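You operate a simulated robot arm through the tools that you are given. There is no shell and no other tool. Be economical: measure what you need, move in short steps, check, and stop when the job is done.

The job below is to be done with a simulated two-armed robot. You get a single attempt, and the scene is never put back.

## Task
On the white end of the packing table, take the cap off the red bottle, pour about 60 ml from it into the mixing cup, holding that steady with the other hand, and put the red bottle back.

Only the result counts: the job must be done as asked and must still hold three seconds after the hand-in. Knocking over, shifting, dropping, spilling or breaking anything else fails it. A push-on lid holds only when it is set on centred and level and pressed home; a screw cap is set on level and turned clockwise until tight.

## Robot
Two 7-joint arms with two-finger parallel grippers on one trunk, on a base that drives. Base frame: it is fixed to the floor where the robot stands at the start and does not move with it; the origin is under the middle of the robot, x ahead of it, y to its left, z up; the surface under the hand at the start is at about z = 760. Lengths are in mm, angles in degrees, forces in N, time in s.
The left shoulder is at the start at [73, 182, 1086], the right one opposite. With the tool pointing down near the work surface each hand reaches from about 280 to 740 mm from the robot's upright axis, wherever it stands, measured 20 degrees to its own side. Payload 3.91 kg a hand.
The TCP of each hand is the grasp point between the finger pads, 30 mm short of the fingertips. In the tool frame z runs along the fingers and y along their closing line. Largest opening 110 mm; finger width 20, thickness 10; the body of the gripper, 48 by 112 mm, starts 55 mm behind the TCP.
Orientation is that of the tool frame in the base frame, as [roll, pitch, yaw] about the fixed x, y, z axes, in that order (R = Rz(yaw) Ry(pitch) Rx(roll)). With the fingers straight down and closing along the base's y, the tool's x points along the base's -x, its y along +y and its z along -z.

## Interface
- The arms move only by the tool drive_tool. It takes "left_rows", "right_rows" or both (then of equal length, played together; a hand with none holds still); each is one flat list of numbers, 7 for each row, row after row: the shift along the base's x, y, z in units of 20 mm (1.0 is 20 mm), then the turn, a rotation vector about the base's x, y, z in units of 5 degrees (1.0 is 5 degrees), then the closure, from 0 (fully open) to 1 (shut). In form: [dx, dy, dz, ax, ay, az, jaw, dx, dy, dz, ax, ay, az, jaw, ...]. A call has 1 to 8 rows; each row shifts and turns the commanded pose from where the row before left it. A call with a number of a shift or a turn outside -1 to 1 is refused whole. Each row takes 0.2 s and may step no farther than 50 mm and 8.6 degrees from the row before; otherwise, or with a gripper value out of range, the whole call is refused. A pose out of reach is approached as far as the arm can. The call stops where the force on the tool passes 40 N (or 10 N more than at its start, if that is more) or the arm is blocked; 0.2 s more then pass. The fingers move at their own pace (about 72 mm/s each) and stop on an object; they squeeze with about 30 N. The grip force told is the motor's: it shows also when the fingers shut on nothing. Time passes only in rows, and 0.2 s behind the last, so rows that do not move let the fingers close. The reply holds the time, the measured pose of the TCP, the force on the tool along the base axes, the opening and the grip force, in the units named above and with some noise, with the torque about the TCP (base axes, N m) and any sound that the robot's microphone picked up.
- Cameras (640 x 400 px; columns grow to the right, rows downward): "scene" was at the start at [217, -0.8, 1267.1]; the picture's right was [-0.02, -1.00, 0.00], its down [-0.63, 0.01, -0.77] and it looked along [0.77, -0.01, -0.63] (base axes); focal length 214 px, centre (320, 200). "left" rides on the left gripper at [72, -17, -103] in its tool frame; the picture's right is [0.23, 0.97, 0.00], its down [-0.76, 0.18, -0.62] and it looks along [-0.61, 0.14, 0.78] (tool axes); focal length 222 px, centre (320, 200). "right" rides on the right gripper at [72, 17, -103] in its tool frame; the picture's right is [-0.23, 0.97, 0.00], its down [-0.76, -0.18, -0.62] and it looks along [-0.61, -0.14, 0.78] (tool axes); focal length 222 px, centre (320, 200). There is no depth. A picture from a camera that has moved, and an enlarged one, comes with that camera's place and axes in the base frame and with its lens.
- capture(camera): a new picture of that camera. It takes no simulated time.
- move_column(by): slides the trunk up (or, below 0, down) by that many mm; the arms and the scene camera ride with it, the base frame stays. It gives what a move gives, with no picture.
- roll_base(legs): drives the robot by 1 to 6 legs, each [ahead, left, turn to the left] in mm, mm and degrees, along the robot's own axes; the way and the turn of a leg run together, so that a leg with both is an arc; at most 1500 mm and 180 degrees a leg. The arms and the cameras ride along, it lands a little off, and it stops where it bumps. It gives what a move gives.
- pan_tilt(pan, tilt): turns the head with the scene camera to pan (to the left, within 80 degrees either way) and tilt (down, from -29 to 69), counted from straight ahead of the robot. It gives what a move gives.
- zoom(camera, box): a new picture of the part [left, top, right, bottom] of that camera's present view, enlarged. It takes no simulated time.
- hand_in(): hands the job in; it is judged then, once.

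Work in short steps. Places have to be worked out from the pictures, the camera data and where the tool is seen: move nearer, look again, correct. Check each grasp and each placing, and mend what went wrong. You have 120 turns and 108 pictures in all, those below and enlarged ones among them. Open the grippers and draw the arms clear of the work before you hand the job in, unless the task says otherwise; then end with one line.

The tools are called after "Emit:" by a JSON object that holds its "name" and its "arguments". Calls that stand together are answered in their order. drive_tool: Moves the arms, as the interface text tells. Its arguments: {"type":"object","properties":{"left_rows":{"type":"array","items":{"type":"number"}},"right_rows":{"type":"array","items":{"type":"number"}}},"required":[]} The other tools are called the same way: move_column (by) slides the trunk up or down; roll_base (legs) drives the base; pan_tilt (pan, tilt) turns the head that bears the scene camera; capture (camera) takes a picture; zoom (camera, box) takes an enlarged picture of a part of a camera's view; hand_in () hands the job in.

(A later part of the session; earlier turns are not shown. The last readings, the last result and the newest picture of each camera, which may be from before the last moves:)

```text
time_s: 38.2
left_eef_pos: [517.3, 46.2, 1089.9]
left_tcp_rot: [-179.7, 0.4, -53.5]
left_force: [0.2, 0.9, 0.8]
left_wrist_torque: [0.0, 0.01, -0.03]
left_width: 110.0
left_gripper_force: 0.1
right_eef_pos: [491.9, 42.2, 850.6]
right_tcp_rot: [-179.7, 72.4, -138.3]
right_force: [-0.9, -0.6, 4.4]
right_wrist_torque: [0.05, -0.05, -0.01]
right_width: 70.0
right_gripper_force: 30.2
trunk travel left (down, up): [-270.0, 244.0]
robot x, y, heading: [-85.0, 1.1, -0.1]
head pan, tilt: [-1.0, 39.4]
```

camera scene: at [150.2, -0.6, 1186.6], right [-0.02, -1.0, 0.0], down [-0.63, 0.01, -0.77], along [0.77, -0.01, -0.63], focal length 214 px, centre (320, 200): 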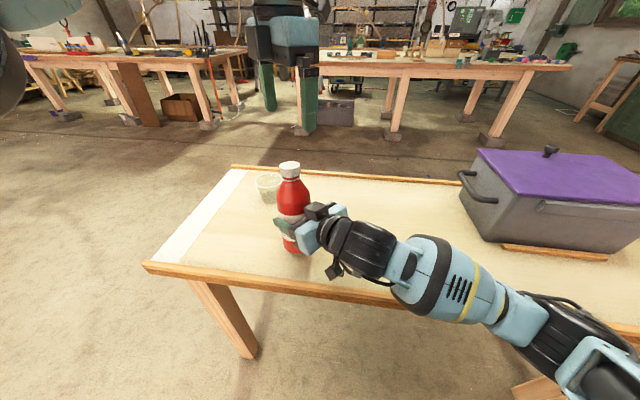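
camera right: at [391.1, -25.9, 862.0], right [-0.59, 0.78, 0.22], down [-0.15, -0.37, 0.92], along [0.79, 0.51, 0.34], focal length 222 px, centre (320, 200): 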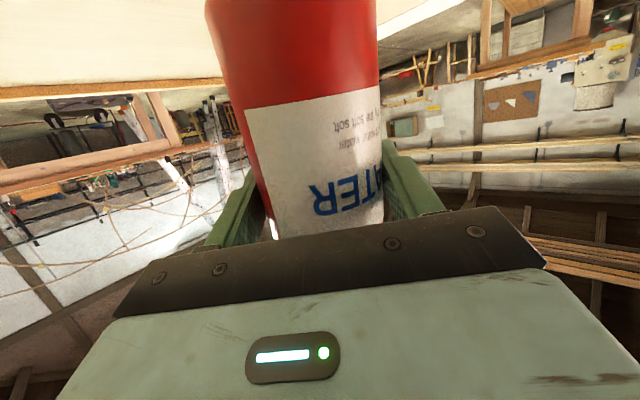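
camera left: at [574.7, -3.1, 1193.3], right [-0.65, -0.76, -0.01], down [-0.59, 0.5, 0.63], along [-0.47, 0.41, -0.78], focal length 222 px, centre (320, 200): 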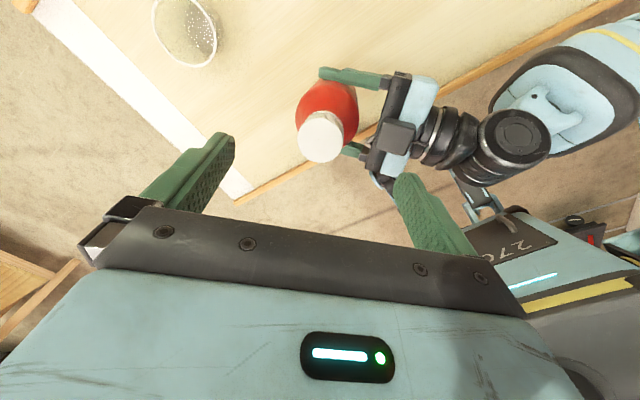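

Contact at z 850.6. I'll press 3 mm more so the bottle squares itself to the table.

Emit:
{"name": "drive_tool", "arguments": {"right_rows": [0, 0, -0.1, 0, 0, 0, 1, 0, 0, -0.1, 0, 0, 0, 1]}}

Emit:
{"name": "zoom", "arguments": {"camera": "scene", "box": [220, 140, 380, 260]}}

Emit:
{"name": "zoom", "arguments": {"camera": "left", "box": [260, 40, 420, 180]}}

```text
time_s: 38.8
left_eef_pos: [515.8, 46.2, 1091.6]
left_tcp_rot: [-179.6, 0.4, -53.6]
left_force: [-0.5, -0.2, -0.8]
left_wrist_torque: [0.01, -0.02, -0.01]
left_width: 110.0
left_gripper_force: 0.1
right_eef_pos: [490.5, 42.7, 848.9]
right_tcp_rot: [-179.9, 72.6, -138.1]
right_force: [-4.7, 1.1, 16.0]
right_wrist_torque: [0.47, 0.05, 0.09]
right_width: 69.1
right_gripper_force: 30.1
trunk travel left (down, up): [-270.0, 244.0]
robot x, y, heading: [-87.7, -2.5, 0.3]
head pan, tilt: [-1.0, 39.4]
```

```text
3.33 times, centred on (300, 200) of scene
camera zoom: at [148.4, -0.5, 1187.1], right [-0.02, -1.0, 0.0], down [-0.63, 0.01, -0.77], along [0.77, -0.01, -0.63], focal length 715 px, centre (387, 200)
```

zoom: 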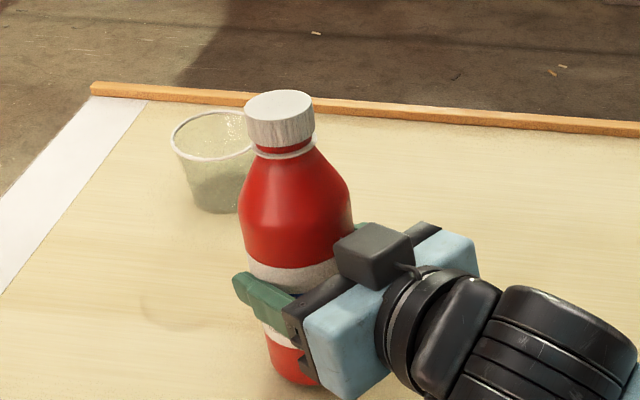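

```text
2.86 times, centred on (340, 110) of left
camera zoom: at [572.8, -3.3, 1194.2], right [-0.65, -0.76, -0.01], down [-0.6, 0.5, 0.63], along [-0.47, 0.41, -0.78], focal length 635 px, centre (263, 457)
```

zoom: 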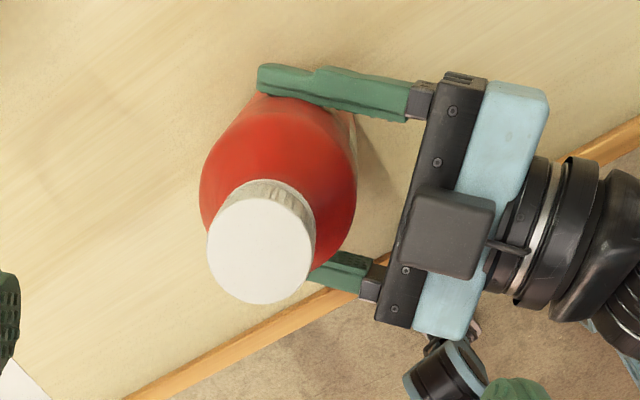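

The bottle is on the table and nearly upright. I'll loosen the right grip briefly so it settles, then close again at z about 853.

Emit:
{"name": "drive_tool", "arguments": {"right_rows": [0, 0, 0.15, 0, 0, 0, 0.3, 0, 0, 0.05, 0, 0, 0, 0.3, 0, 0, 0, 0, 0, 0, 0.3, 0, 0, 0, 0, 0, 0, 0.3]}}

Emit:
{"name": "zoom", "arguments": {"camera": "scene", "box": [220, 140, 380, 260]}}

Emit:
{"name": "capture", "arguments": {"camera": "right"}}

Emit:
{"name": "zoom", "arguments": {"camera": "left", "box": [260, 40, 420, 180]}}

```text
time_s: 39.8
left_eef_pos: [517.5, 44.7, 1090.2]
left_tcp_rot: [-179.6, 0.4, -53.3]
left_force: [-0.2, 0.0, 0.5]
left_wrist_torque: [0.02, 0.01, -0.04]
left_width: 110.3
left_gripper_force: 0.1
right_eef_pos: [491.2, 40.5, 849.8]
right_tcp_rot: [-179.9, 72.2, -138.3]
right_force: [-0.5, -0.2, -0.2]
right_wrist_torque: [0.03, 0.0, 0.02]
right_width: 76.9
right_gripper_force: 0.1
trunk travel left (down, up): [-270.0, 244.0]
robot x, y, heading: [-89.5, 1.0, 0.0]
head pan, tilt: [-1.0, 39.4]
```

```text
3.33 times, centred on (300, 200) of scene
camera zoom: at [150.0, -0.5, 1186.7], right [-0.02, -1.0, 0.0], down [-0.63, 0.01, -0.77], along [0.77, -0.01, -0.63], focal length 715 px, centre (387, 200)
```

zoom: 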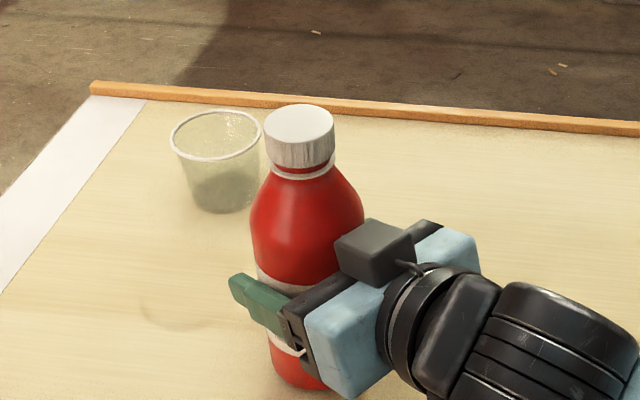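

```text
75 pictures are left
camera right: at [390.8, -25.7, 812.3], right [-0.59, 0.78, 0.22], down [-0.15, -0.37, 0.92], along [0.79, 0.51, 0.34], focal length 222 px, centre (320, 200)
```

right: 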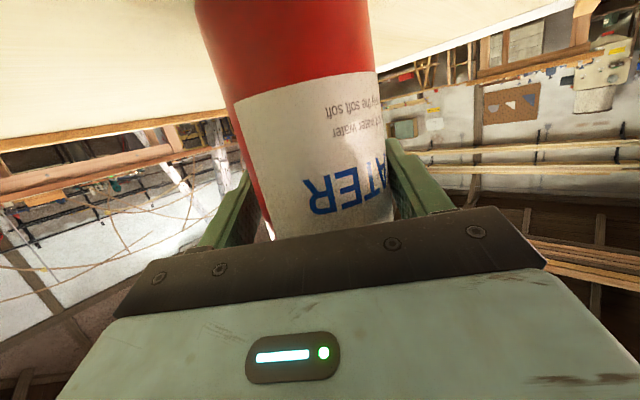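

```text
2.86 times, centred on (340, 110) of left
camera zoom: at [574.5, -3.3, 1193.1], right [-0.65, -0.76, -0.01], down [-0.6, 0.5, 0.63], along [-0.48, 0.41, -0.78], focal length 635 px, centre (263, 457)
```

zoom: 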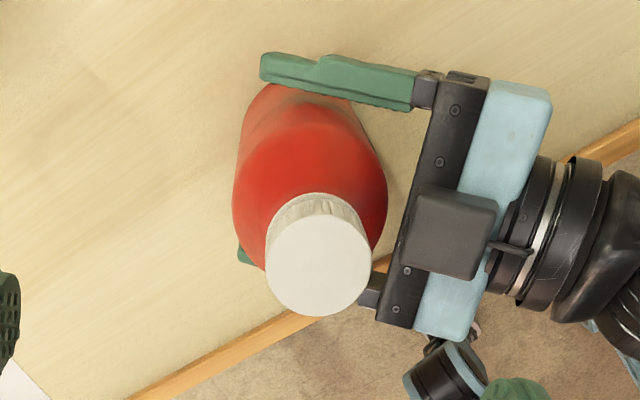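

The bottle is upright again, with the cap at about (491.5,43) and its top at z 964. I'll close the right grip and rewind the left wrist over the cap.

Emit:
{"name": "drive_tool", "arguments": {"right_rows": [0, 0, 0, 0, 0, 0, 0.35, 0, 0, 0, 0, 0, 0, 0.4, 0, 0, 0, 0, 0, 0, 1, 0, 0, 0, 0, 0, 0, 1, 0, 0, 0, 0, 0, 0, 1, 0, 0, 0, 0, 0, 0, 1, 0, 0, 0, 0, 0, 0, 1, 0, 0, 0, 0, 0, 0, 1], "left_rows": [-0.3, 0, 0, 0, 0, -1, 0, -0.3, 0, 0, 0, 0, -1, 0, -0.3, 0, 0, 0, 0, -1, 0, -0.3, 0, 0, 0, 0, -1, 0, 0, 0, 0, 0, 0, -1, 0, 0, 0, 0, 0, 0, -1, 0, 0, 0, 0, 0, 0, -1, 0, 0, 0, 0, 0, 0, -1, 0]}}

Emit:
{"name": "drive_tool", "arguments": {"left_rows": [0, 0, 0, 0, 0, -1, 0, 0, 0, 0, 0, 0, -1, 0, 0, 0, 0, 0, 0, -1, 0, 0, 0, 0, 0, 0, -1, 0, 0, 0, 0, 0, 0, -1, 0, 0, 0, 0, 0, 0, -1, 0, 0, 0, 0, 0, 0, -1, 0, 0, 0, 0, 0, 0, -1, 0]}}

Emit:
{"name": "drive_tool", "arguments": {"left_rows": [0, 0, -0.5, 0, 0, -1, 0, 0, 0, -0.5, 0, 0, -1, 0, 0, 0, -0.5, 0, 0, -1, 0, 0, 0, -0.5, 0, 0, -1, 0, 0, 0, -0.5, 0, 0, -1, 0, 0, 0, -0.5, 0, 0, -1, 0, 0, 0, -0.5, 0, 0, -1, 0, 0, 0, -0.2, 0, 0, -1, 0]}}

Emit:
{"name": "zoom", "arguments": {"camera": "scene", "box": [220, 120, 380, 240]}}

Emit:
{"name": "capture", "arguments": {"camera": "left"}}

```text
time_s: 41.6
left_eef_pos: [494.0, 46.4, 1088.9]
left_tcp_rot: [-179.7, 0.5, -93.6]
left_force: [-0.4, -0.2, 0.1]
left_wrist_torque: [-0.02, 0.01, 0.02]
left_width: 109.8
left_gripper_force: 0.0
right_eef_pos: [492.8, 42.5, 850.1]
right_tcp_rot: [-179.9, 72.2, -138.4]
right_force: [-1.2, 0.8, 0.7]
right_wrist_torque: [0.02, 0.01, -0.01]
right_width: 68.7
right_gripper_force: 30.0
trunk travel left (down, up): [-270.0, 244.0]
robot x, y, heading: [-89.3, 2.2, -0.0]
head pan, tilt: [-1.0, 39.4]
```

```text
time_s: 43.4
left_eef_pos: [494.4, 47.3, 1090.1]
left_tcp_rot: [-179.7, 0.5, -133.7]
left_force: [-0.3, -0.2, 0.6]
left_wrist_torque: [0.01, -0.02, 0.01]
left_width: 110.1
left_gripper_force: 0.1
right_eef_pos: [491.6, 41.5, 849.8]
right_tcp_rot: [-179.9, 72.1, -138.4]
right_force: [-1.0, 1.5, 1.3]
right_wrist_torque: [-0.03, -0.01, 0.04]
right_width: 68.7
right_gripper_force: 30.2
trunk travel left (down, up): [-270.0, 244.0]
robot x, y, heading: [-84.3, 2.9, 0.0]
head pan, tilt: [-1.0, 39.4]
```

```text
time_s: 45.2
left_eef_pos: [494.6, 46.6, 1015.9]
left_tcp_rot: [-179.7, 0.4, -173.6]
left_force: [-0.2, -0.5, 0.2]
left_wrist_torque: [0.02, 0.01, -0.01]
left_width: 110.0
left_gripper_force: 0.0
right_eef_pos: [492.7, 41.2, 850.3]
right_tcp_rot: [-179.9, 72.2, -138.4]
right_force: [0.3, -0.2, 0.4]
right_wrist_torque: [-0.05, -0.01, 0.02]
right_width: 68.9
right_gripper_force: 29.4
trunk travel left (down, up): [-270.0, 244.0]
robot x, y, heading: [-88.4, 0.2, 0.1]
head pan, tilt: [-1.0, 39.4]
```

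```text
3.33 times, centred on (300, 180) of scene
camera zoom: at [150.0, -0.5, 1186.7], right [-0.02, -1.0, 0.0], down [-0.63, 0.01, -0.77], along [0.77, -0.01, -0.63], focal length 715 px, centre (387, 267)
```

zoom: 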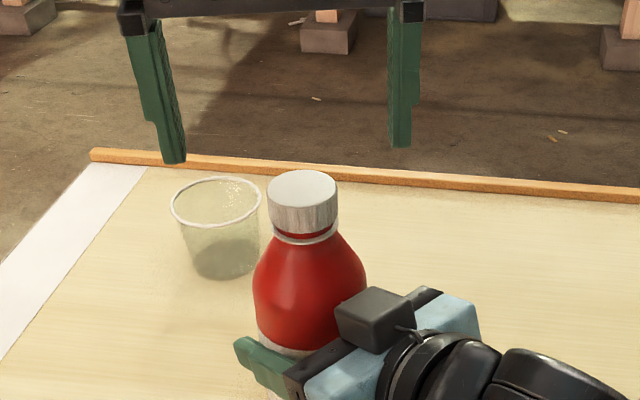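

```text
72 pictures are left
camera left: at [422.5, 22.0, 1118.7], right [-0.33, 0.94, -0.01], down [0.73, 0.26, 0.63], along [0.59, 0.2, -0.78], focal length 222 px, centre (320, 200)
```

left: 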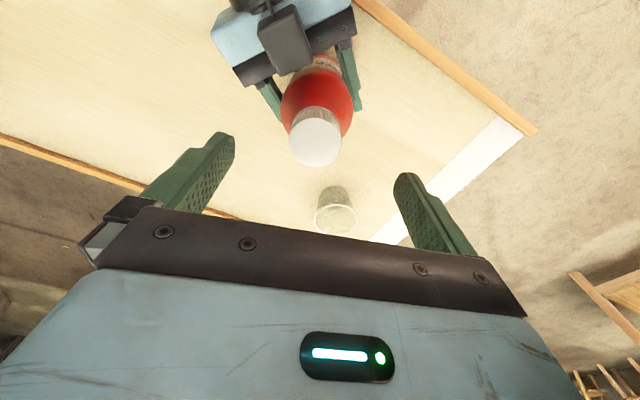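

The cap is at about (490,42) with its top at z 964. I'll correct by (-4,-4), lower to TCP z 975 and close.

Emit:
{"name": "drive_tool", "arguments": {"left_rows": [-0.2, -0.2, -0.7, 0, 0, 0, 0, 0, 0, -0.7, 0, 0, 0, 0, 0, 0, -0.65, 0, 0, 0, 0.4, 0, 0, 0, 0, 0, 0, 0.6, 0, 0, 0, 0, 0, 0, 1, 0, 0, 0, 0, 0, 0, 1, 0, 0, 0, 0, 0, 0, 1]}}

Emit:
{"name": "zoom", "arguments": {"camera": "scene", "box": [220, 120, 380, 240]}}

```text
time_s: 46.8
left_eef_pos: [490.7, 43.0, 975.2]
left_tcp_rot: [-179.6, 0.4, -173.6]
left_force: [-1.0, -11.3, -0.5]
left_wrist_torque: [-0.28, 0.04, -0.02]
left_width: 37.8
left_gripper_force: 29.6
right_eef_pos: [491.7, 42.3, 850.3]
right_tcp_rot: [-180.0, 72.2, -138.4]
right_force: [-0.1, 11.2, -0.3]
right_wrist_torque: [-0.98, 0.05, -0.02]
right_width: 68.9
right_gripper_force: 29.8
trunk travel left (down, up): [-270.0, 244.0]
robot x, y, heading: [-86.8, 1.0, -0.2]
head pan, tilt: [-1.0, 39.4]
```

```text
3.33 times, centred on (300, 180) of scene
camera zoom: at [150.0, -0.5, 1186.6], right [-0.02, -1.0, 0.0], down [-0.63, 0.01, -0.77], along [0.77, -0.01, -0.63], focal length 715 px, centre (387, 267)
```

zoom: 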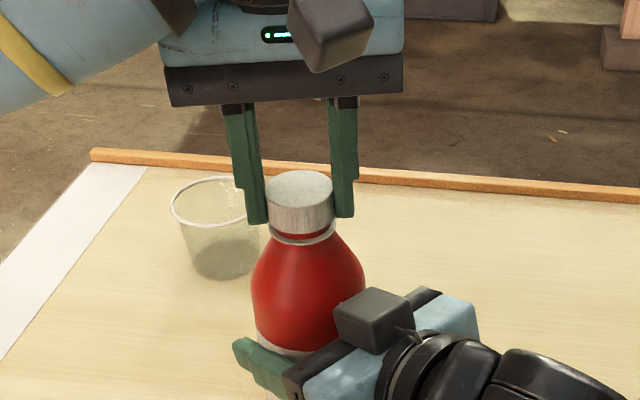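

Gripped again. I'll ease the y offset and turn 40° more while lifting slightly.

Emit:
{"name": "drive_tool", "arguments": {"left_rows": [0, -0.08, 0.02, 0, 0, 1, 1, 0, 0, 0.02, 0, 0, 1, 1, 0, 0, 0.02, 0, 0, 1, 1, 0, 0, 0.02, 0, 0, 1, 1, 0, 0, 0.02, 0, 0, 1, 1, 0, 0, 0.02, 0, 0, 1, 1, 0, 0, 0.02, 0, 0, 1, 1, 0, 0, 0.02, 0, 0, 1, 1]}}

Emit:
{"name": "drive_tool", "arguments": {"left_rows": [0, 0, 0.02, 0, 0, 1, 1, 0, 0, 0.02, 0, 0, 1, 1, 0, 0, 0.02, 0, 0, 1, 1, 0, 0, 0.02, 0, 0, 1, 1, 0, 0, 0.02, 0, 0, 1, 1, 0, 0, 0.02, 0, 0, 1, 1, 0, 0, 0.02, 0, 0, 1, 1, 0, 0, 0.02, 0, 0, 1, 1]}}

Emit:
{"name": "zoom", "arguments": {"camera": "scene", "box": [220, 120, 380, 240]}}

```text
time_s: 48.6
left_eef_pos: [490.0, 40.6, 976.5]
left_tcp_rot: [-179.7, 0.6, -133.5]
left_force: [0.1, 0.3, -0.7]
left_wrist_torque: [0.0, -0.05, 0.0]
left_width: 37.7
left_gripper_force: 30.1
right_eef_pos: [491.3, 41.3, 850.5]
right_tcp_rot: [-179.9, 72.2, -138.4]
right_force: [0.0, -0.2, -0.8]
right_wrist_torque: [-0.04, -0.07, -0.02]
right_width: 69.1
right_gripper_force: 29.6
trunk travel left (down, up): [-270.0, 244.0]
robot x, y, heading: [-86.1, 2.4, 0.2]
head pan, tilt: [-1.0, 39.4]
```

```text
time_s: 50.4
left_eef_pos: [490.2, 40.8, 980.5]
left_tcp_rot: [-179.7, 0.4, -93.5]
left_force: [5.6, -2.1, -1.1]
left_wrist_torque: [-0.05, -0.12, -0.02]
left_width: 37.5
left_gripper_force: 30.1
right_eef_pos: [492.0, 41.7, 850.9]
right_tcp_rot: [-179.9, 72.2, -138.4]
right_force: [-6.7, 2.1, 0.1]
right_wrist_torque: [-0.1, -0.64, 0.02]
right_width: 68.9
right_gripper_force: 30.1
trunk travel left (down, up): [-270.0, 244.0]
robot x, y, heading: [-90.3, 2.7, 0.1]
head pan, tilt: [-1.0, 39.4]
```

```text
3.33 times, centred on (300, 180) of scene
camera zoom: at [150.1, -0.5, 1186.6], right [-0.02, -1.0, 0.0], down [-0.63, 0.01, -0.77], along [0.77, -0.01, -0.63], focal length 715 px, centre (387, 267)
```

zoom: 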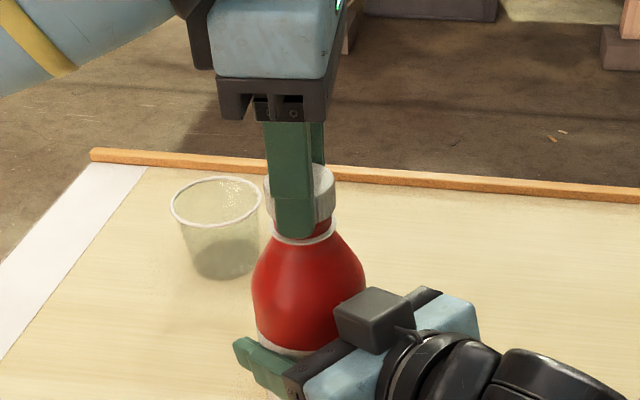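

The vertical load is near zero and the gap is growing. I'll turn 25° more and then try a gentle lift.

Emit:
{"name": "drive_tool", "arguments": {"left_rows": [0.03, 0, 0.03, 0, 0, 1, 1, 0, 0, 0.03, 0, 0, 1, 1, 0, 0, 0.03, 0, 0, 1, 1, 0, 0, 0.03, 0, 0, 1, 1, 0, 0, 0.03, 0, 0, 1, 1, 0, 0, 0.1, 0, 0, 0, 1, 0, 0, 0.1, 0, 0, 0, 1]}}

Emit:
{"name": "zoom", "arguments": {"camera": "scene", "box": [220, 120, 380, 240]}}

```text
time_s: 52.0
left_eef_pos: [489.6, 40.2, 989.1]
left_tcp_rot: [-179.7, 0.6, -68.6]
left_force: [-0.7, 0.0, 0.8]
left_wrist_torque: [-0.02, -0.02, 0.01]
left_width: 37.3
left_gripper_force: 29.8
right_eef_pos: [492.8, 40.7, 850.2]
right_tcp_rot: [179.9, 72.1, -138.8]
right_force: [0.0, 0.4, 2.0]
right_wrist_torque: [0.11, 0.02, -0.02]
right_width: 69.1
right_gripper_force: 29.8
trunk travel left (down, up): [-270.0, 244.0]
robot x, y, heading: [-88.7, 0.1, -0.1]
head pan, tilt: [-1.0, 39.4]
```

```text
3.33 times, centred on (300, 180) of scene
camera zoom: at [149.7, -0.4, 1186.8], right [-0.02, -1.0, 0.0], down [-0.63, 0.01, -0.77], along [0.77, -0.01, -0.63], focal length 715 px, centre (387, 267)
```

zoom: 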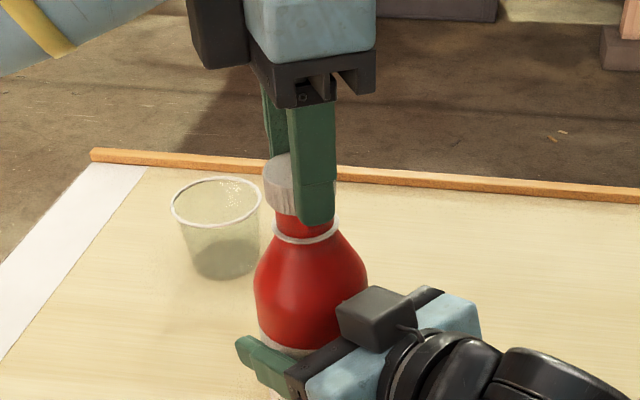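

The forces vanished after the rise, so the cap is free. I'll lift it 40 mm.

Emit:
{"name": "drive_tool", "arguments": {"left_rows": [0, 0, 0.4, 0, 0, 0, 1, 0, 0, 0.6, 0, 0, 0, 1, 0, 0, 1, 0, 0, 0, 1, 0, 0, 1, 0, 0, 0, 1]}}

Emit:
{"name": "zoom", "arguments": {"camera": "scene", "box": [220, 120, 380, 240]}}

```text
time_s: 53.0
left_eef_pos: [490.3, 40.9, 1049.0]
left_tcp_rot: [-179.7, 0.5, -68.6]
left_force: [0.3, -0.6, -0.5]
left_wrist_torque: [0.01, 0.03, -0.03]
left_width: 37.4
left_gripper_force: 30.3
right_eef_pos: [492.2, 42.3, 850.2]
right_tcp_rot: [-179.8, 72.3, -138.5]
right_force: [-1.4, -1.4, 2.4]
right_wrist_torque: [-0.06, 0.13, 0.02]
right_width: 68.9
right_gripper_force: 30.1
trunk travel left (down, up): [-270.0, 244.0]
robot x, y, heading: [-89.2, -0.5, -0.2]
head pan, tilt: [-1.0, 39.4]
```

```text
3.33 times, centred on (300, 180) of scene
camera zoom: at [149.7, -0.7, 1186.7], right [-0.02, -1.0, 0.0], down [-0.63, 0.01, -0.77], along [0.77, -0.01, -0.63], focal length 715 px, centre (387, 267)
```

zoom: 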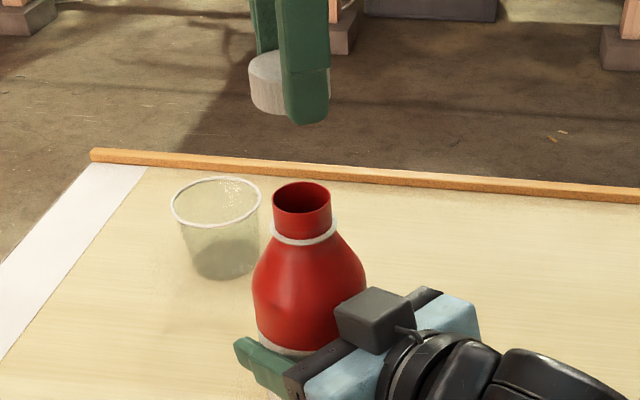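

The cap is off and in the left hand. I'll carry it to a clear spot near (450,230) and lower it, unwinding the wrist on the way.

Emit:
{"name": "drive_tool", "arguments": {"left_rows": [-0.25, 1, 0, 0, 0, -1, 1, -0.25, 1, 0, 0, 0, -1, 1, -0.25, 1, 0, 0, 0, -1, 1, -0.25, 1, 0, 0, 0, -1, 1, -0.25, 1, 0, 0, 0, -1, 1, -0.25, 1, 0, 0, 0, -1, 1, -0.25, 1, 0, 0, 0, -1, 1, -0.25, 1, 0, 0, 0, -1, 1]}}

Emit:
{"name": "drive_tool", "arguments": {"left_rows": [0, 0.2, -1, 0, 0, -1, 1, 0, 0.2, -1, 0, 0, -1, 1, 0, 0.2, -1, 0, 0, -1, 1, 0, 0.2, -1, 0, 0, -1, 1, 0, 0.2, -1, 0, 0, -1, 1, 0, 0.2, -1, 0, 0, -1, 1, 0, 0.2, -1, 0, 0, -1, 1, 0, 0.2, -1, 0, 0, -1, 1]}}

Emit:
{"name": "drive_tool", "arguments": {"left_rows": [0, 0, -1, 0, 0, 0, 1, 0, 0, -1, 0, 0, 0, 1, 0, 0, -1, 0, 0, 0, 1, 0, 0, -0.9, 0, 0, 0, 1]}}

Emit:
{"name": "capture", "arguments": {"camera": "scene"}}

```text
time_s: 54.8
left_eef_pos: [449.3, 199.8, 1048.1]
left_tcp_rot: [-179.7, 0.6, -108.7]
left_force: [0.5, -0.2, -0.6]
left_wrist_torque: [0.03, 0.01, -0.02]
left_width: 37.6
left_gripper_force: 29.9
right_eef_pos: [491.7, 42.4, 848.5]
right_tcp_rot: [-179.8, 72.1, -138.5]
right_force: [-0.1, 0.2, -0.2]
right_wrist_torque: [0.1, 0.03, -0.01]
right_width: 69.2
right_gripper_force: 29.7
trunk travel left (down, up): [-270.0, 244.0]
robot x, y, heading: [-88.3, 4.8, -0.0]
head pan, tilt: [-1.0, 39.4]
```

```text
time_s: 56.6
left_eef_pos: [451.9, 232.6, 885.4]
left_tcp_rot: [-179.7, 0.6, -148.7]
left_force: [-0.3, 0.4, -0.3]
left_wrist_torque: [-0.02, 0.01, 0.0]
left_width: 37.6
left_gripper_force: 30.5
right_eef_pos: [491.5, 41.4, 850.0]
right_tcp_rot: [-179.8, 72.1, -138.5]
right_force: [0.2, 0.5, 0.3]
right_wrist_torque: [0.07, -0.04, -0.01]
right_width: 68.6
right_gripper_force: 30.4
trunk travel left (down, up): [-270.0, 244.0]
robot x, y, heading: [-90.5, 0.6, 0.1]
head pan, tilt: [-1.0, 39.4]
```

```text
time_s: 57.6
left_eef_pos: [450.3, 232.4, 808.9]
left_tcp_rot: [-179.7, 0.4, -148.5]
left_force: [-0.1, 0.2, -0.3]
left_wrist_torque: [0.0, -0.01, 0.02]
left_width: 37.4
left_gripper_force: 29.9
right_eef_pos: [492.7, 42.0, 850.3]
right_tcp_rot: [-179.9, 72.2, -138.5]
right_force: [0.6, -1.3, -0.2]
right_wrist_torque: [0.05, 0.02, -0.04]
right_width: 69.0
right_gripper_force: 30.2
trunk travel left (down, up): [-270.0, 244.0]
robot x, y, heading: [-88.7, 1.6, 0.3]
head pan, tilt: [-1.0, 39.4]
```

```text
67 pictures are left
camera scene: at [150.1, -0.5, 1186.6], right [-0.02, -1.0, 0.0], down [-0.63, 0.01, -0.77], along [0.77, -0.01, -0.63], focal length 214 px, centre (320, 200)
```

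scene: 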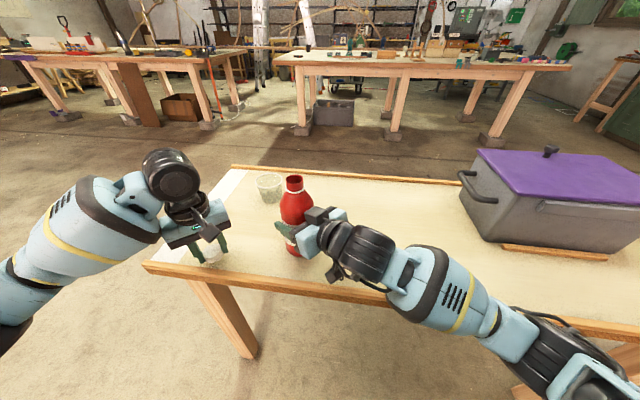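

The cap is over the table near the left end. I'll lower until contact.

Emit:
{"name": "drive_tool", "arguments": {"left_rows": [0, 0, -0.3, 0, 0, 0, 1, 0, 0, -0.25, 0, 0, 0, 1, 0, 0, -0.15, 0, 0, 0, 1, 0, 0, -0.1, 0, 0, 0, 1]}}

Emit:
{"name": "zoom", "arguments": {"camera": "scene", "box": [140, 170, 300, 290]}}

```text
time_s: 58.6
left_eef_pos: [449.6, 232.8, 792.7]
left_tcp_rot: [-179.7, 0.5, -148.7]
left_force: [0.8, 0.3, -0.4]
left_wrist_torque: [0.01, -0.02, -0.01]
left_width: 37.6
left_gripper_force: 30.0
right_eef_pos: [491.8, 42.0, 850.2]
right_tcp_rot: [-180.0, 72.3, -138.4]
right_force: [-0.4, 0.0, -0.5]
right_wrist_torque: [0.04, 0.05, 0.02]
right_width: 68.8
right_gripper_force: 30.4
trunk travel left (down, up): [-270.0, 244.0]
robot x, y, heading: [-89.1, 0.5, 0.3]
head pan, tilt: [-1.0, 39.4]
```

```text
3.33 times, centred on (220, 230) of scene
camera zoom: at [150.0, -0.5, 1186.6], right [-0.02, -1.0, 0.0], down [-0.63, 0.01, -0.77], along [0.77, -0.01, -0.63], focal length 715 px, centre (653, 100)
```

zoom: 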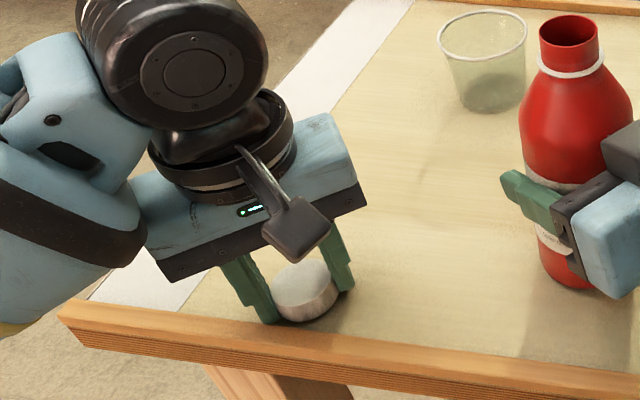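

No contact yet, and the spot is near the front edge. I'll shift 25 mm inward and continue down.

Emit:
{"name": "drive_tool", "arguments": {"left_rows": [0.8, 0, 0, 0, 0, 0, 1, 0.5, 0, 0, 0, 0, 0, 1, 0, 0, -0.1, 0, 0, 0, 1, 0, 0, -0.1, 0, 0, 0, 1]}}

```text
time_s: 59.6
left_eef_pos: [475.5, 232.5, 791.2]
left_tcp_rot: [-179.8, 0.5, -148.6]
left_force: [-0.7, 0.3, 1.9]
left_wrist_torque: [0.02, 0.07, 0.02]
left_width: 37.4
left_gripper_force: 30.0
right_eef_pos: [492.2, 42.4, 850.2]
right_tcp_rot: [-179.9, 72.3, -138.5]
right_force: [0.9, 0.6, 0.2]
right_wrist_torque: [0.0, 0.0, -0.01]
right_width: 68.8
right_gripper_force: 30.5
trunk travel left (down, up): [-270.0, 244.0]
robot x, y, heading: [-89.3, -1.3, 0.1]
head pan, tilt: [-1.0, 39.4]
```

That's first contact. I'll go down slightly more, release and lift off.

Emit:
{"name": "drive_tool", "arguments": {"left_rows": [0, 0, -0.05, 0, 0, 0, 1, 0, 0, 0, 0, 0, 0, 0.5, 0, 0, 0, 0, 0, 0, 0.2, 0, 0, 0, 0, 0, 0, 0.2, 0, 0, 0.5, 0, 0, 0, 0, 0, 0, 1, 0, 0, 0, 0, 0, 0, 1, 0, 0, 0, 0, 0, 0, 1, 0, 0, 0, 0]}}

Emit:
{"name": "zoom", "arguments": {"camera": "scene", "box": [140, 150, 340, 300]}}

```text
time_s: 61.4
left_eef_pos: [475.5, 232.4, 858.2]
left_tcp_rot: [-179.8, 0.4, -148.6]
left_force: [0.0, 1.1, 0.3]
left_wrist_torque: [0.02, 0.02, 0.02]
left_width: 110.3
left_gripper_force: 0.0
right_eef_pos: [492.2, 41.2, 849.7]
right_tcp_rot: [-179.9, 72.2, -138.4]
right_force: [0.8, -0.9, -0.6]
right_wrist_torque: [0.06, 0.04, 0.01]
right_width: 69.3
right_gripper_force: 30.0
trunk travel left (down, up): [-270.0, 244.0]
robot x, y, heading: [-90.4, 1.3, 0.4]
head pan, tilt: [-1.0, 39.4]
```

```text
2.67 times, centred on (240, 225) of scene
camera zoom: at [150.0, -0.6, 1186.7], right [-0.02, -1.0, 0.0], down [-0.63, 0.01, -0.77], along [0.77, -0.01, -0.63], focal length 572 px, centre (533, 133)
```

zoom: 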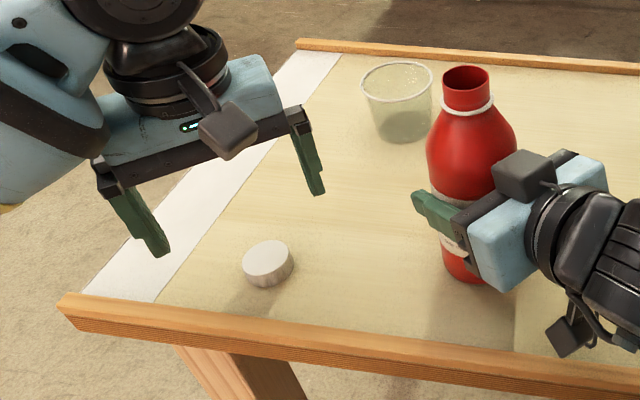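

The cap is resting at (475,232). The cup is near (684,147). I'll turn the left hand to come at it from the left-front with a 40° downward slope.

Emit:
{"name": "drive_tool", "arguments": {"left_rows": [0, 0, 0.5, 0, 0, -1, 0, 0, 0, 0.5, 0, 0, -1, 0, 0, 0, 0.5, 0, 0, -1, 0, 0, 0, 0.5, 0, 0, -1, 0, 0, 0, 0, 0, 0, -1, 0, 0, 0, 0, 0, 0, -1, 0, 0.5, 0, 0, 0, 0, -1, 0, 0.5, 0, 0, 0, 0, -1, 0]}}

Emit:
{"name": "drive_tool", "arguments": {"left_rows": [0.6, 0, 0, 0, 0, -1, 0, 0.6, 0, 0, 0, 0, -1, 0, 0.6, 0, 0, 0, 0, -1, 0, 0.6, 0, 0, 0, 0, -1, 0, 0.6, 0, 0, 0, 0, -1, 0, 0.6, 0, 0, 0, 0, -1, 0, 0, 0, 0, -0.643, -0.766, -0.3, 0, 0, 0, 0, -0.643, -0.766, 0, 0]}}

Emit:
{"name": "drive_tool", "arguments": {"left_rows": [0, 0, 0, -0.643, -0.766, 0, 0, 0, 0, 0, -0.643, -0.766, 0, 0, 0, 0, 0, -0.643, -0.766, 0, 0, 0, 0, 0, -0.643, -0.766, 0, 0, 0, 0, 0, -0.643, -0.766, 0, 0, 0, 0, 0, -0.643, -0.766, 0, 0, 0, 0, 0, -0.643, -0.766, 0, 0, 0, 0, 0, -0.643, -0.766, 0, 0]}}

Emit:
{"name": "capture", "arguments": {"camera": "scene"}}

Emit:
{"name": "capture", "arguments": {"camera": "left"}}

```text
time_s: 63.2
left_eef_pos: [496.5, 232.0, 898.6]
left_tcp_rot: [-179.6, 0.5, 171.4]
left_force: [-0.1, -0.2, -1.1]
left_wrist_torque: [-0.01, -0.01, 0.01]
left_width: 110.1
left_gripper_force: 0.0
right_eef_pos: [491.8, 42.3, 849.1]
right_tcp_rot: [-179.9, 72.2, -138.5]
right_force: [1.2, 0.5, 0.4]
right_wrist_torque: [0.02, 0.01, -0.01]
right_width: 69.0
right_gripper_force: 30.4
trunk travel left (down, up): [-270.0, 244.0]
robot x, y, heading: [-85.9, 1.1, 0.0]
head pan, tilt: [-1.0, 39.4]
```

```text
time_s: 65.0
left_eef_pos: [568.7, 232.6, 899.3]
left_tcp_rot: [-179.7, 10.5, 139.9]
left_force: [0.3, 1.0, -0.2]
left_wrist_torque: [0.01, 0.0, 0.0]
left_width: 110.2
left_gripper_force: 0.0
right_eef_pos: [492.2, 42.0, 850.0]
right_tcp_rot: [180.0, 72.2, -138.5]
right_force: [0.3, -0.7, -0.6]
right_wrist_torque: [0.02, 0.0, -0.02]
right_width: 68.7
right_gripper_force: 30.4
trunk travel left (down, up): [-270.0, 244.0]
robot x, y, heading: [-86.5, 1.8, 0.1]
head pan, tilt: [-1.0, 39.4]
```

```text
time_s: 66.8
left_eef_pos: [569.7, 232.6, 898.8]
left_tcp_rot: [-179.7, 50.4, 139.9]
left_force: [0.3, 0.9, 0.2]
left_wrist_torque: [0.01, -0.01, -0.04]
left_width: 110.2
left_gripper_force: 0.0
right_eef_pos: [492.5, 42.3, 850.7]
right_tcp_rot: [-179.9, 72.3, -138.4]
right_force: [-0.6, 0.3, -0.4]
right_wrist_torque: [0.08, 0.04, 0.02]
right_width: 68.8
right_gripper_force: 30.2
trunk travel left (down, up): [-270.0, 244.0]
robot x, y, heading: [-90.8, 0.9, -0.1]
head pan, tilt: [-1.0, 39.4]
```

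```text
64 pictures are left
camera scene: at [150.0, -0.4, 1186.6], right [-0.02, -1.0, 0.0], down [-0.63, 0.01, -0.77], along [0.77, -0.01, -0.63], focal length 214 px, centre (320, 200)
```

scene: 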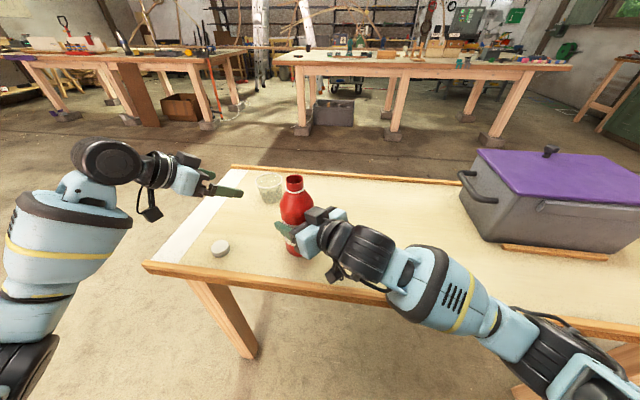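

```text
63 pictures are left
camera left: at [461.6, 302.0, 909.1], right [0.52, 0.84, -0.18], down [0.12, 0.14, 0.98], along [0.85, -0.53, -0.03], focal length 222 px, centre (320, 200)
```

left: 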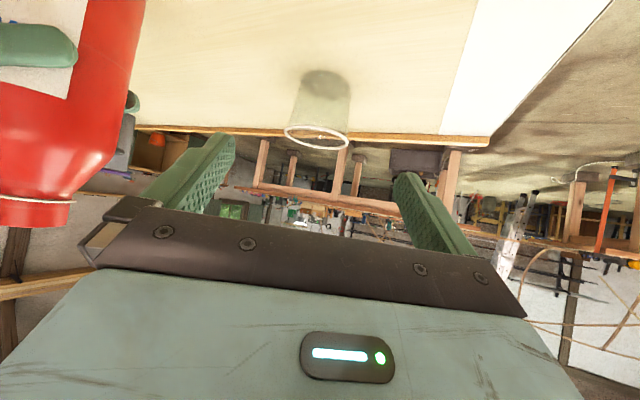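

The cup is near (681,146). I'll lower the left hand to the pre-grasp at (597,217,798).

Emit:
{"name": "drive_tool", "arguments": {"left_rows": [0.27, -0.16, -1, 0, 0, 0, 0, 0.27, -0.16, -1, 0, 0, 0, 0, 0.27, -0.16, -1, 0, 0, 0, 0, 0.27, -0.16, -1, 0, 0, 0, 0, 0.27, -0.16, -1, 0, 0, 0, 0]}}

Emit:
{"name": "capture", "arguments": {"camera": "left"}}

Emit:
{"name": "zoom", "arguments": {"camera": "scene", "box": [140, 140, 340, 290]}}

```text
time_s: 68.0
left_eef_pos: [596.7, 216.6, 800.3]
left_tcp_rot: [-179.7, 50.4, 139.9]
left_force: [0.4, -0.1, -0.6]
left_wrist_torque: [-0.01, 0.03, 0.02]
left_width: 110.2
left_gripper_force: 0.1
right_eef_pos: [492.3, 41.4, 849.6]
right_tcp_rot: [-179.9, 72.2, -138.4]
right_force: [0.4, 0.4, -1.0]
right_wrist_torque: [-0.01, -0.03, 0.0]
right_width: 68.9
right_gripper_force: 29.5
trunk travel left (down, up): [-270.0, 244.0]
robot x, y, heading: [-87.5, 0.3, -0.2]
head pan, tilt: [-1.0, 39.4]
```

```text
62 pictures are left
camera left: at [489.8, 285.6, 808.9], right [0.52, 0.84, -0.18], down [0.12, 0.13, 0.98], along [0.85, -0.53, -0.03], focal length 222 px, centre (320, 200)
```

left: 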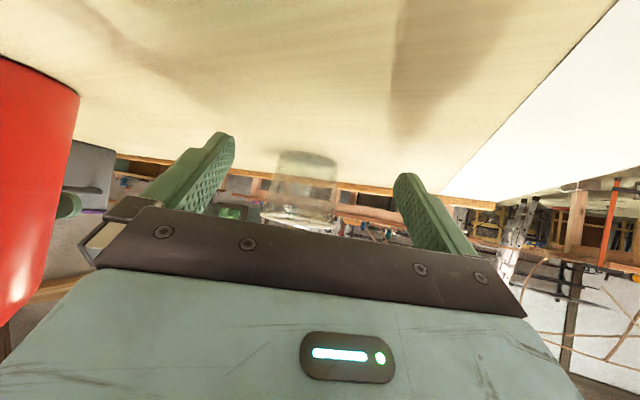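

```text
2.67 times, centred on (240, 215) of scene
camera zoom: at [150.1, -0.5, 1186.6], right [-0.02, -1.0, 0.0], down [-0.63, 0.01, -0.77], along [0.77, -0.01, -0.63], focal length 572 px, centre (533, 160)
```

zoom: 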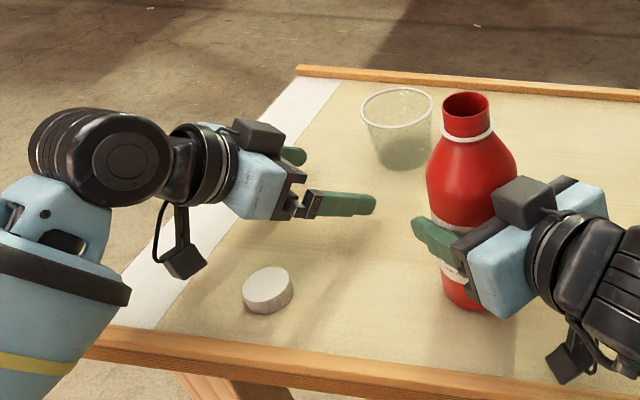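

The cup is about 2 mm to the right of the tool centre line. I'll correct for that and advance partway.

Emit:
{"name": "drive_tool", "arguments": {"left_rows": [0.72, -0.72, 0, 0, 0, 0, 0, 0.77, -0.64, 0, 0, 0, 0, 0, 0.77, -0.64, 0, 0, 0, 0, 0]}}

Emit:
{"name": "capture", "arguments": {"camera": "left"}}

Emit:
{"name": "zoom", "arguments": {"camera": "scene", "box": [200, 150, 320, 240]}}

```text
time_s: 68.8
left_eef_pos: [641.9, 176.3, 798.5]
left_tcp_rot: [-179.7, 50.4, 139.9]
left_force: [0.2, 1.0, -0.1]
left_wrist_torque: [0.01, 0.01, 0.02]
left_width: 110.2
left_gripper_force: 0.2
right_eef_pos: [492.4, 42.5, 850.1]
right_tcp_rot: [-179.9, 72.2, -138.5]
right_force: [-1.3, -0.9, -0.4]
right_wrist_torque: [0.0, -0.02, 0.0]
right_width: 69.0
right_gripper_force: 29.8
trunk travel left (down, up): [-270.0, 244.0]
robot x, y, heading: [-90.0, -1.5, 0.1]
head pan, tilt: [-1.0, 39.4]
```

```text
60 pictures are left
camera left: at [535.0, 245.3, 808.2], right [0.52, 0.84, -0.18], down [0.12, 0.13, 0.98], along [0.85, -0.53, -0.03], focal length 222 px, centre (320, 200)
```

left: 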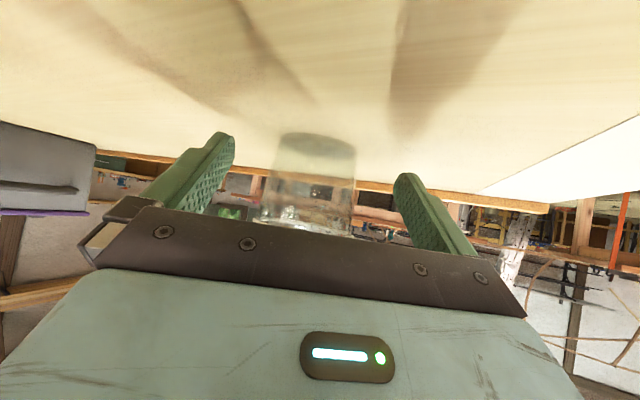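

```text
4.44 times, centred on (260, 195) of scene
camera zoom: at [150.2, -0.8, 1186.6], right [-0.02, -1.0, 0.0], down [-0.63, 0.01, -0.77], along [0.77, -0.01, -0.63], focal length 953 px, centre (587, 222)
```

zoom: 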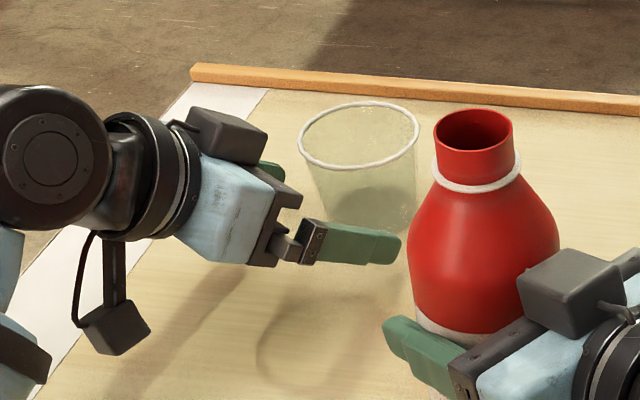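

Alignment is within about 1.5 mm. I'll advance the last 45 mm and close gradually on the cup.

Emit:
{"name": "drive_tool", "arguments": {"left_rows": [0.56, -0.52, 0, 0, 0, 0, 0, 0.57, -0.5, 0, 0, 0, 0, 0, 0.57, -0.5, 0, 0, 0, 0, 0, 0, 0, 0, 0, 0, 0, 0.2, 0, 0, 0, 0, 0, 0, 0.25, 0, 0, 0, 0, 0, 0, 0.3]}}

Emit:
{"name": "capture", "arguments": {"camera": "left"}}

Emit:
{"name": "zoom", "arguments": {"camera": "scene", "box": [200, 150, 320, 240]}}

```text
time_s: 70.2
left_eef_pos: [675.3, 145.8, 799.5]
left_tcp_rot: [-179.7, 50.3, 139.9]
left_force: [0.0, 0.1, 0.5]
left_wrist_torque: [0.01, -0.01, -0.05]
left_width: 77.1
left_gripper_force: 0.1
right_eef_pos: [491.8, 41.5, 849.3]
right_tcp_rot: [-179.9, 72.2, -138.4]
right_force: [-0.3, 0.3, -0.8]
right_wrist_torque: [0.03, -0.02, 0.02]
right_width: 68.6
right_gripper_force: 30.3
trunk travel left (down, up): [-270.0, 244.0]
robot x, y, heading: [-90.3, -2.0, -0.0]
head pan, tilt: [-1.0, 39.4]
```

```text
58 pictures are left
camera left: at [568.6, 215.2, 809.4], right [0.52, 0.84, -0.18], down [0.12, 0.13, 0.98], along [0.85, -0.53, -0.03], focal length 222 px, centre (320, 200)
```

left: 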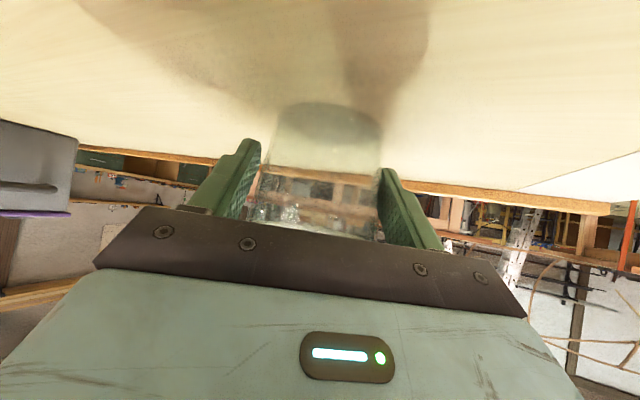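

```text
4.44 times, centred on (260, 195) of scene
camera zoom: at [150.1, -0.5, 1186.6], right [-0.02, -1.0, 0.0], down [-0.63, 0.01, -0.77], along [0.77, -0.01, -0.63], focal length 953 px, centre (587, 222)
```

zoom: 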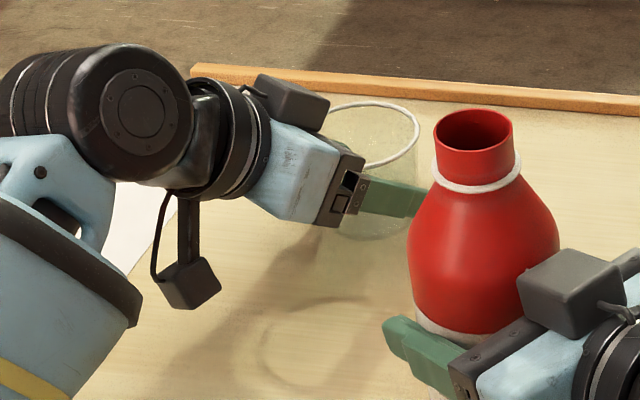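

The cup sits symmetrically between the fingers, so I'll close on it.

Emit:
{"name": "drive_tool", "arguments": {"left_rows": [0, 0, 0, 0, 0, 0, 0.35, 0, 0, 0, 0, 0, 0, 0.4, 0, 0, 0, 0, 0, 0, 0.45, 0, 0, 0, 0, 0, 0, 0.45]}}

Emit:
{"name": "capture", "arguments": {"camera": "left"}}

```text
time_s: 71.2
left_eef_pos: [676.0, 146.1, 798.3]
left_tcp_rot: [-179.8, 50.3, 139.9]
left_force: [-0.3, -0.1, 0.7]
left_wrist_torque: [0.03, -0.01, -0.04]
left_width: 71.9
left_gripper_force: 30.0
right_eef_pos: [493.0, 42.4, 849.9]
right_tcp_rot: [-179.9, 72.3, -138.6]
right_force: [0.3, -0.5, 0.0]
right_wrist_torque: [0.05, -0.01, 0.02]
right_width: 68.9
right_gripper_force: 30.2
trunk travel left (down, up): [-270.0, 244.0]
robot x, y, heading: [-87.8, 0.9, 0.0]
head pan, tilt: [-1.0, 39.4]
```

```text
56 pictures are left
camera left: at [568.6, 215.2, 809.5], right [0.52, 0.84, -0.18], down [0.12, 0.13, 0.98], along [0.85, -0.53, -0.03], focal length 222 px, centre (320, 200)
```

left: 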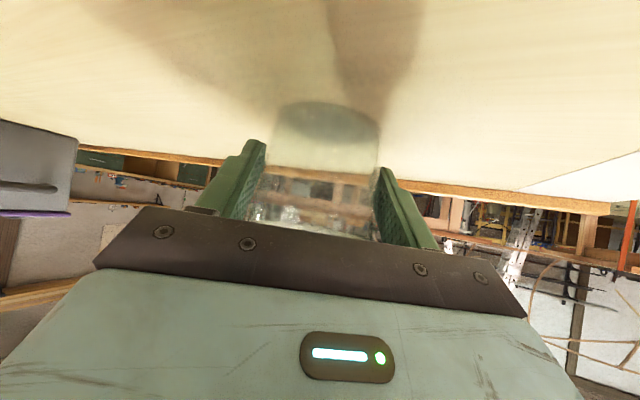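

The cup is held at 71.9 mm without disturbance. Now I lift the open bottle, take its weight, and carry it upright to beside the cup, turning the heading to about 11°.

Emit:
{"name": "drive_tool", "arguments": {"right_rows": [0, 0, 0.4, 0, 0, 0, 1, 0, 0, 0.6, 0, 0, 0, 1, 0, 0, 0.8, 0, 0, 0, 1, 0, 0, 0.7, 0, 0, 0, 1, 0, 0, 0, 0, 0, 0, 1, 0, 0, 0, 0, 0, 0, 1]}}

Emit:
{"name": "drive_tool", "arguments": {"right_rows": [0.7, -0.1, 0, 0, 0, -0.6, 1, 0.7, -0.1, 0, 0, 0, -0.6, 1, 0.7, -0.1, 0, 0, 0, -0.6, 1, 0.7, -0.1, 0, 0, 0, -0.6, 1, 0.7, -0.1, 0, 0, 0, -0.6, 1]}}

Emit:
{"name": "drive_tool", "arguments": {"right_rows": [0.7, -0.1, 0, 0, 0, -0.6, 1, 0.7, -0.1, 0, 0, 0, -0.6, 1, 0.7, -0.1, 0, 0, 0, -0.6, 1, 0, 0, 0, 0, 0, 0, 1]}}

Emit:
{"name": "capture", "arguments": {"camera": "scene"}}

```text
time_s: 72.6
left_eef_pos: [674.9, 146.8, 798.8]
left_tcp_rot: [-179.7, 50.4, 139.9]
left_force: [0.2, 0.6, 2.5]
left_wrist_torque: [0.0, 0.01, -0.02]
left_width: 71.9
left_gripper_force: 30.2
right_eef_pos: [491.2, 41.4, 898.9]
right_tcp_rot: [-180.0, 72.2, -138.3]
right_force: [0.0, -0.5, -1.4]
right_wrist_torque: [0.0, 0.0, -0.02]
right_width: 69.0
right_gripper_force: 29.8
trunk travel left (down, up): [-270.0, 244.0]
robot x, y, heading: [-86.2, -0.6, -0.0]
head pan, tilt: [-1.0, 39.4]
```

```text
time_s: 73.8
left_eef_pos: [676.7, 146.7, 799.8]
left_tcp_rot: [-179.7, 50.4, 139.9]
left_force: [-0.3, -0.3, 0.6]
left_wrist_torque: [0.02, 0.0, 0.02]
left_width: 71.9
left_gripper_force: 29.8
right_eef_pos: [566.3, -4.1, 908.3]
right_tcp_rot: [180.0, 72.0, -153.5]
right_force: [0.2, 0.7, -2.2]
right_wrist_torque: [0.03, 0.0, -0.03]
right_width: 68.9
right_gripper_force: 29.7
right hand out of reach, approached as far as the arm can: row 3, 4, 5
trunk travel left (down, up): [-270.0, 244.0]
robot x, y, heading: [-93.5, 0.5, 0.2]
head pan, tilt: [-1.0, 39.4]
```

```text
time_s: 74.8
left_eef_pos: [675.9, 146.5, 798.1]
left_tcp_rot: [-179.8, 50.3, 139.9]
left_force: [0.6, -0.1, 0.9]
left_wrist_torque: [-0.04, -0.01, 0.04]
left_width: 71.7
left_gripper_force: 30.2
right_eef_pos: [612.9, -17.7, 909.0]
right_tcp_rot: [-180.0, 72.2, -162.4]
right_force: [-0.7, 0.0, -1.1]
right_wrist_torque: [0.02, -0.01, -0.01]
right_width: 69.1
right_gripper_force: 29.8
right hand out of reach, approached as far as the arm can: row 1
trunk travel left (down, up): [-270.0, 244.0]
robot x, y, heading: [-89.1, 0.5, 0.2]
head pan, tilt: [-1.0, 39.4]
```

```text
55 pictures are left
camera scene: at [150.1, -0.6, 1186.6], right [-0.02, -1.0, 0.0], down [-0.63, 0.01, -0.77], along [0.77, -0.01, -0.63], focal length 214 px, centre (320, 200)
```

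scene: 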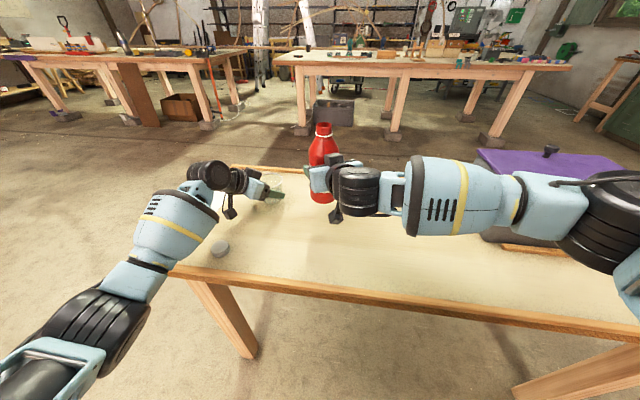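

The hand is at (613,-18,909). Without the cap the bottle weighs only about 1.6 N, so it holds something like 120 ml and pouring should start near 90°. I'll move to beside the cup at about (681,25,905).

Emit:
{"name": "drive_tool", "arguments": {"right_rows": [0.68, 0.43, 0, 0, 0, 0, 1, 0.68, 0.43, 0, 0, 0, 0, 1, 0.68, 0.43, 0, 0, 0, 0, 1, 0.68, 0.43, 0, 0, 0, 0, 1, 0.68, 0.43, 0, 0, 0, 0, 1]}}

Emit:
{"name": "drive_tool", "arguments": {"right_rows": [0, 0, 0, -1, 0, 0, 1, 0, 0, 0, -1, 0, 0, 1, 0, 0, 0, -1, 0, 0, 1, 0, 0, 0, -1, 0, 0, 1, 0, 0, 0, -1, 0, 0, 1, 0, 0, 0, -1, 0, 0, 1]}}

Emit:
{"name": "capture", "arguments": {"camera": "scene"}}

```text
time_s: 76.0
left_eef_pos: [677.9, 146.4, 799.1]
left_tcp_rot: [-179.7, 50.4, 139.9]
left_force: [-1.2, 1.3, 0.5]
left_wrist_torque: [-0.03, 0.01, -0.01]
left_width: 71.7
left_gripper_force: 29.7
right_eef_pos: [681.1, 21.9, 908.9]
right_tcp_rot: [-179.9, 72.2, -162.5]
right_force: [-0.2, 0.7, -2.7]
right_wrist_torque: [0.03, 0.02, 0.02]
right_width: 68.5
right_gripper_force: 30.0
trunk travel left (down, up): [-270.0, 244.0]
robot x, y, heading: [-90.0, -2.4, 0.1]
head pan, tilt: [-1.0, 39.4]
```

```text
time_s: 77.4
left_eef_pos: [675.7, 147.0, 800.5]
left_tcp_rot: [-179.7, 50.5, 139.9]
left_force: [-0.7, 0.0, 0.5]
left_wrist_torque: [0.04, 0.02, 0.01]
left_width: 71.7
left_gripper_force: 30.1
right_eef_pos: [679.6, 23.8, 909.0]
right_tcp_rot: [-130.4, 51.0, -117.8]
right_force: [0.8, -0.3, -2.8]
right_wrist_torque: [0.01, -0.02, 0.0]
right_width: 68.9
right_gripper_force: 29.7
trunk travel left (down, up): [-270.0, 244.0]
robot x, y, heading: [-89.0, -0.2, -0.0]
head pan, tilt: [-1.0, 39.4]
```

```text
54 pictures are left
camera scene: at [150.1, -0.4, 1186.6], right [-0.02, -1.0, 0.0], down [-0.63, 0.01, -0.77], along [0.77, -0.01, -0.63], focal length 214 px, centre (320, 200)
```

scene: 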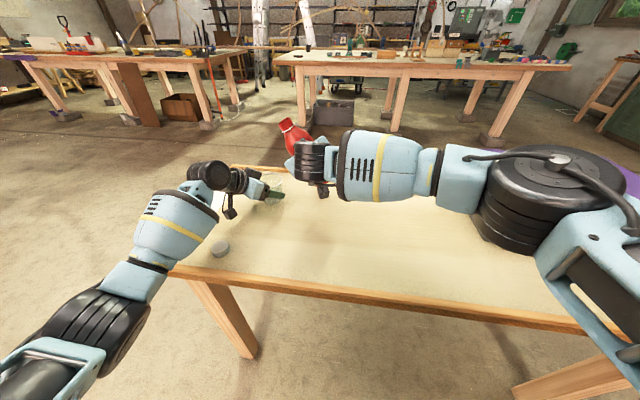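

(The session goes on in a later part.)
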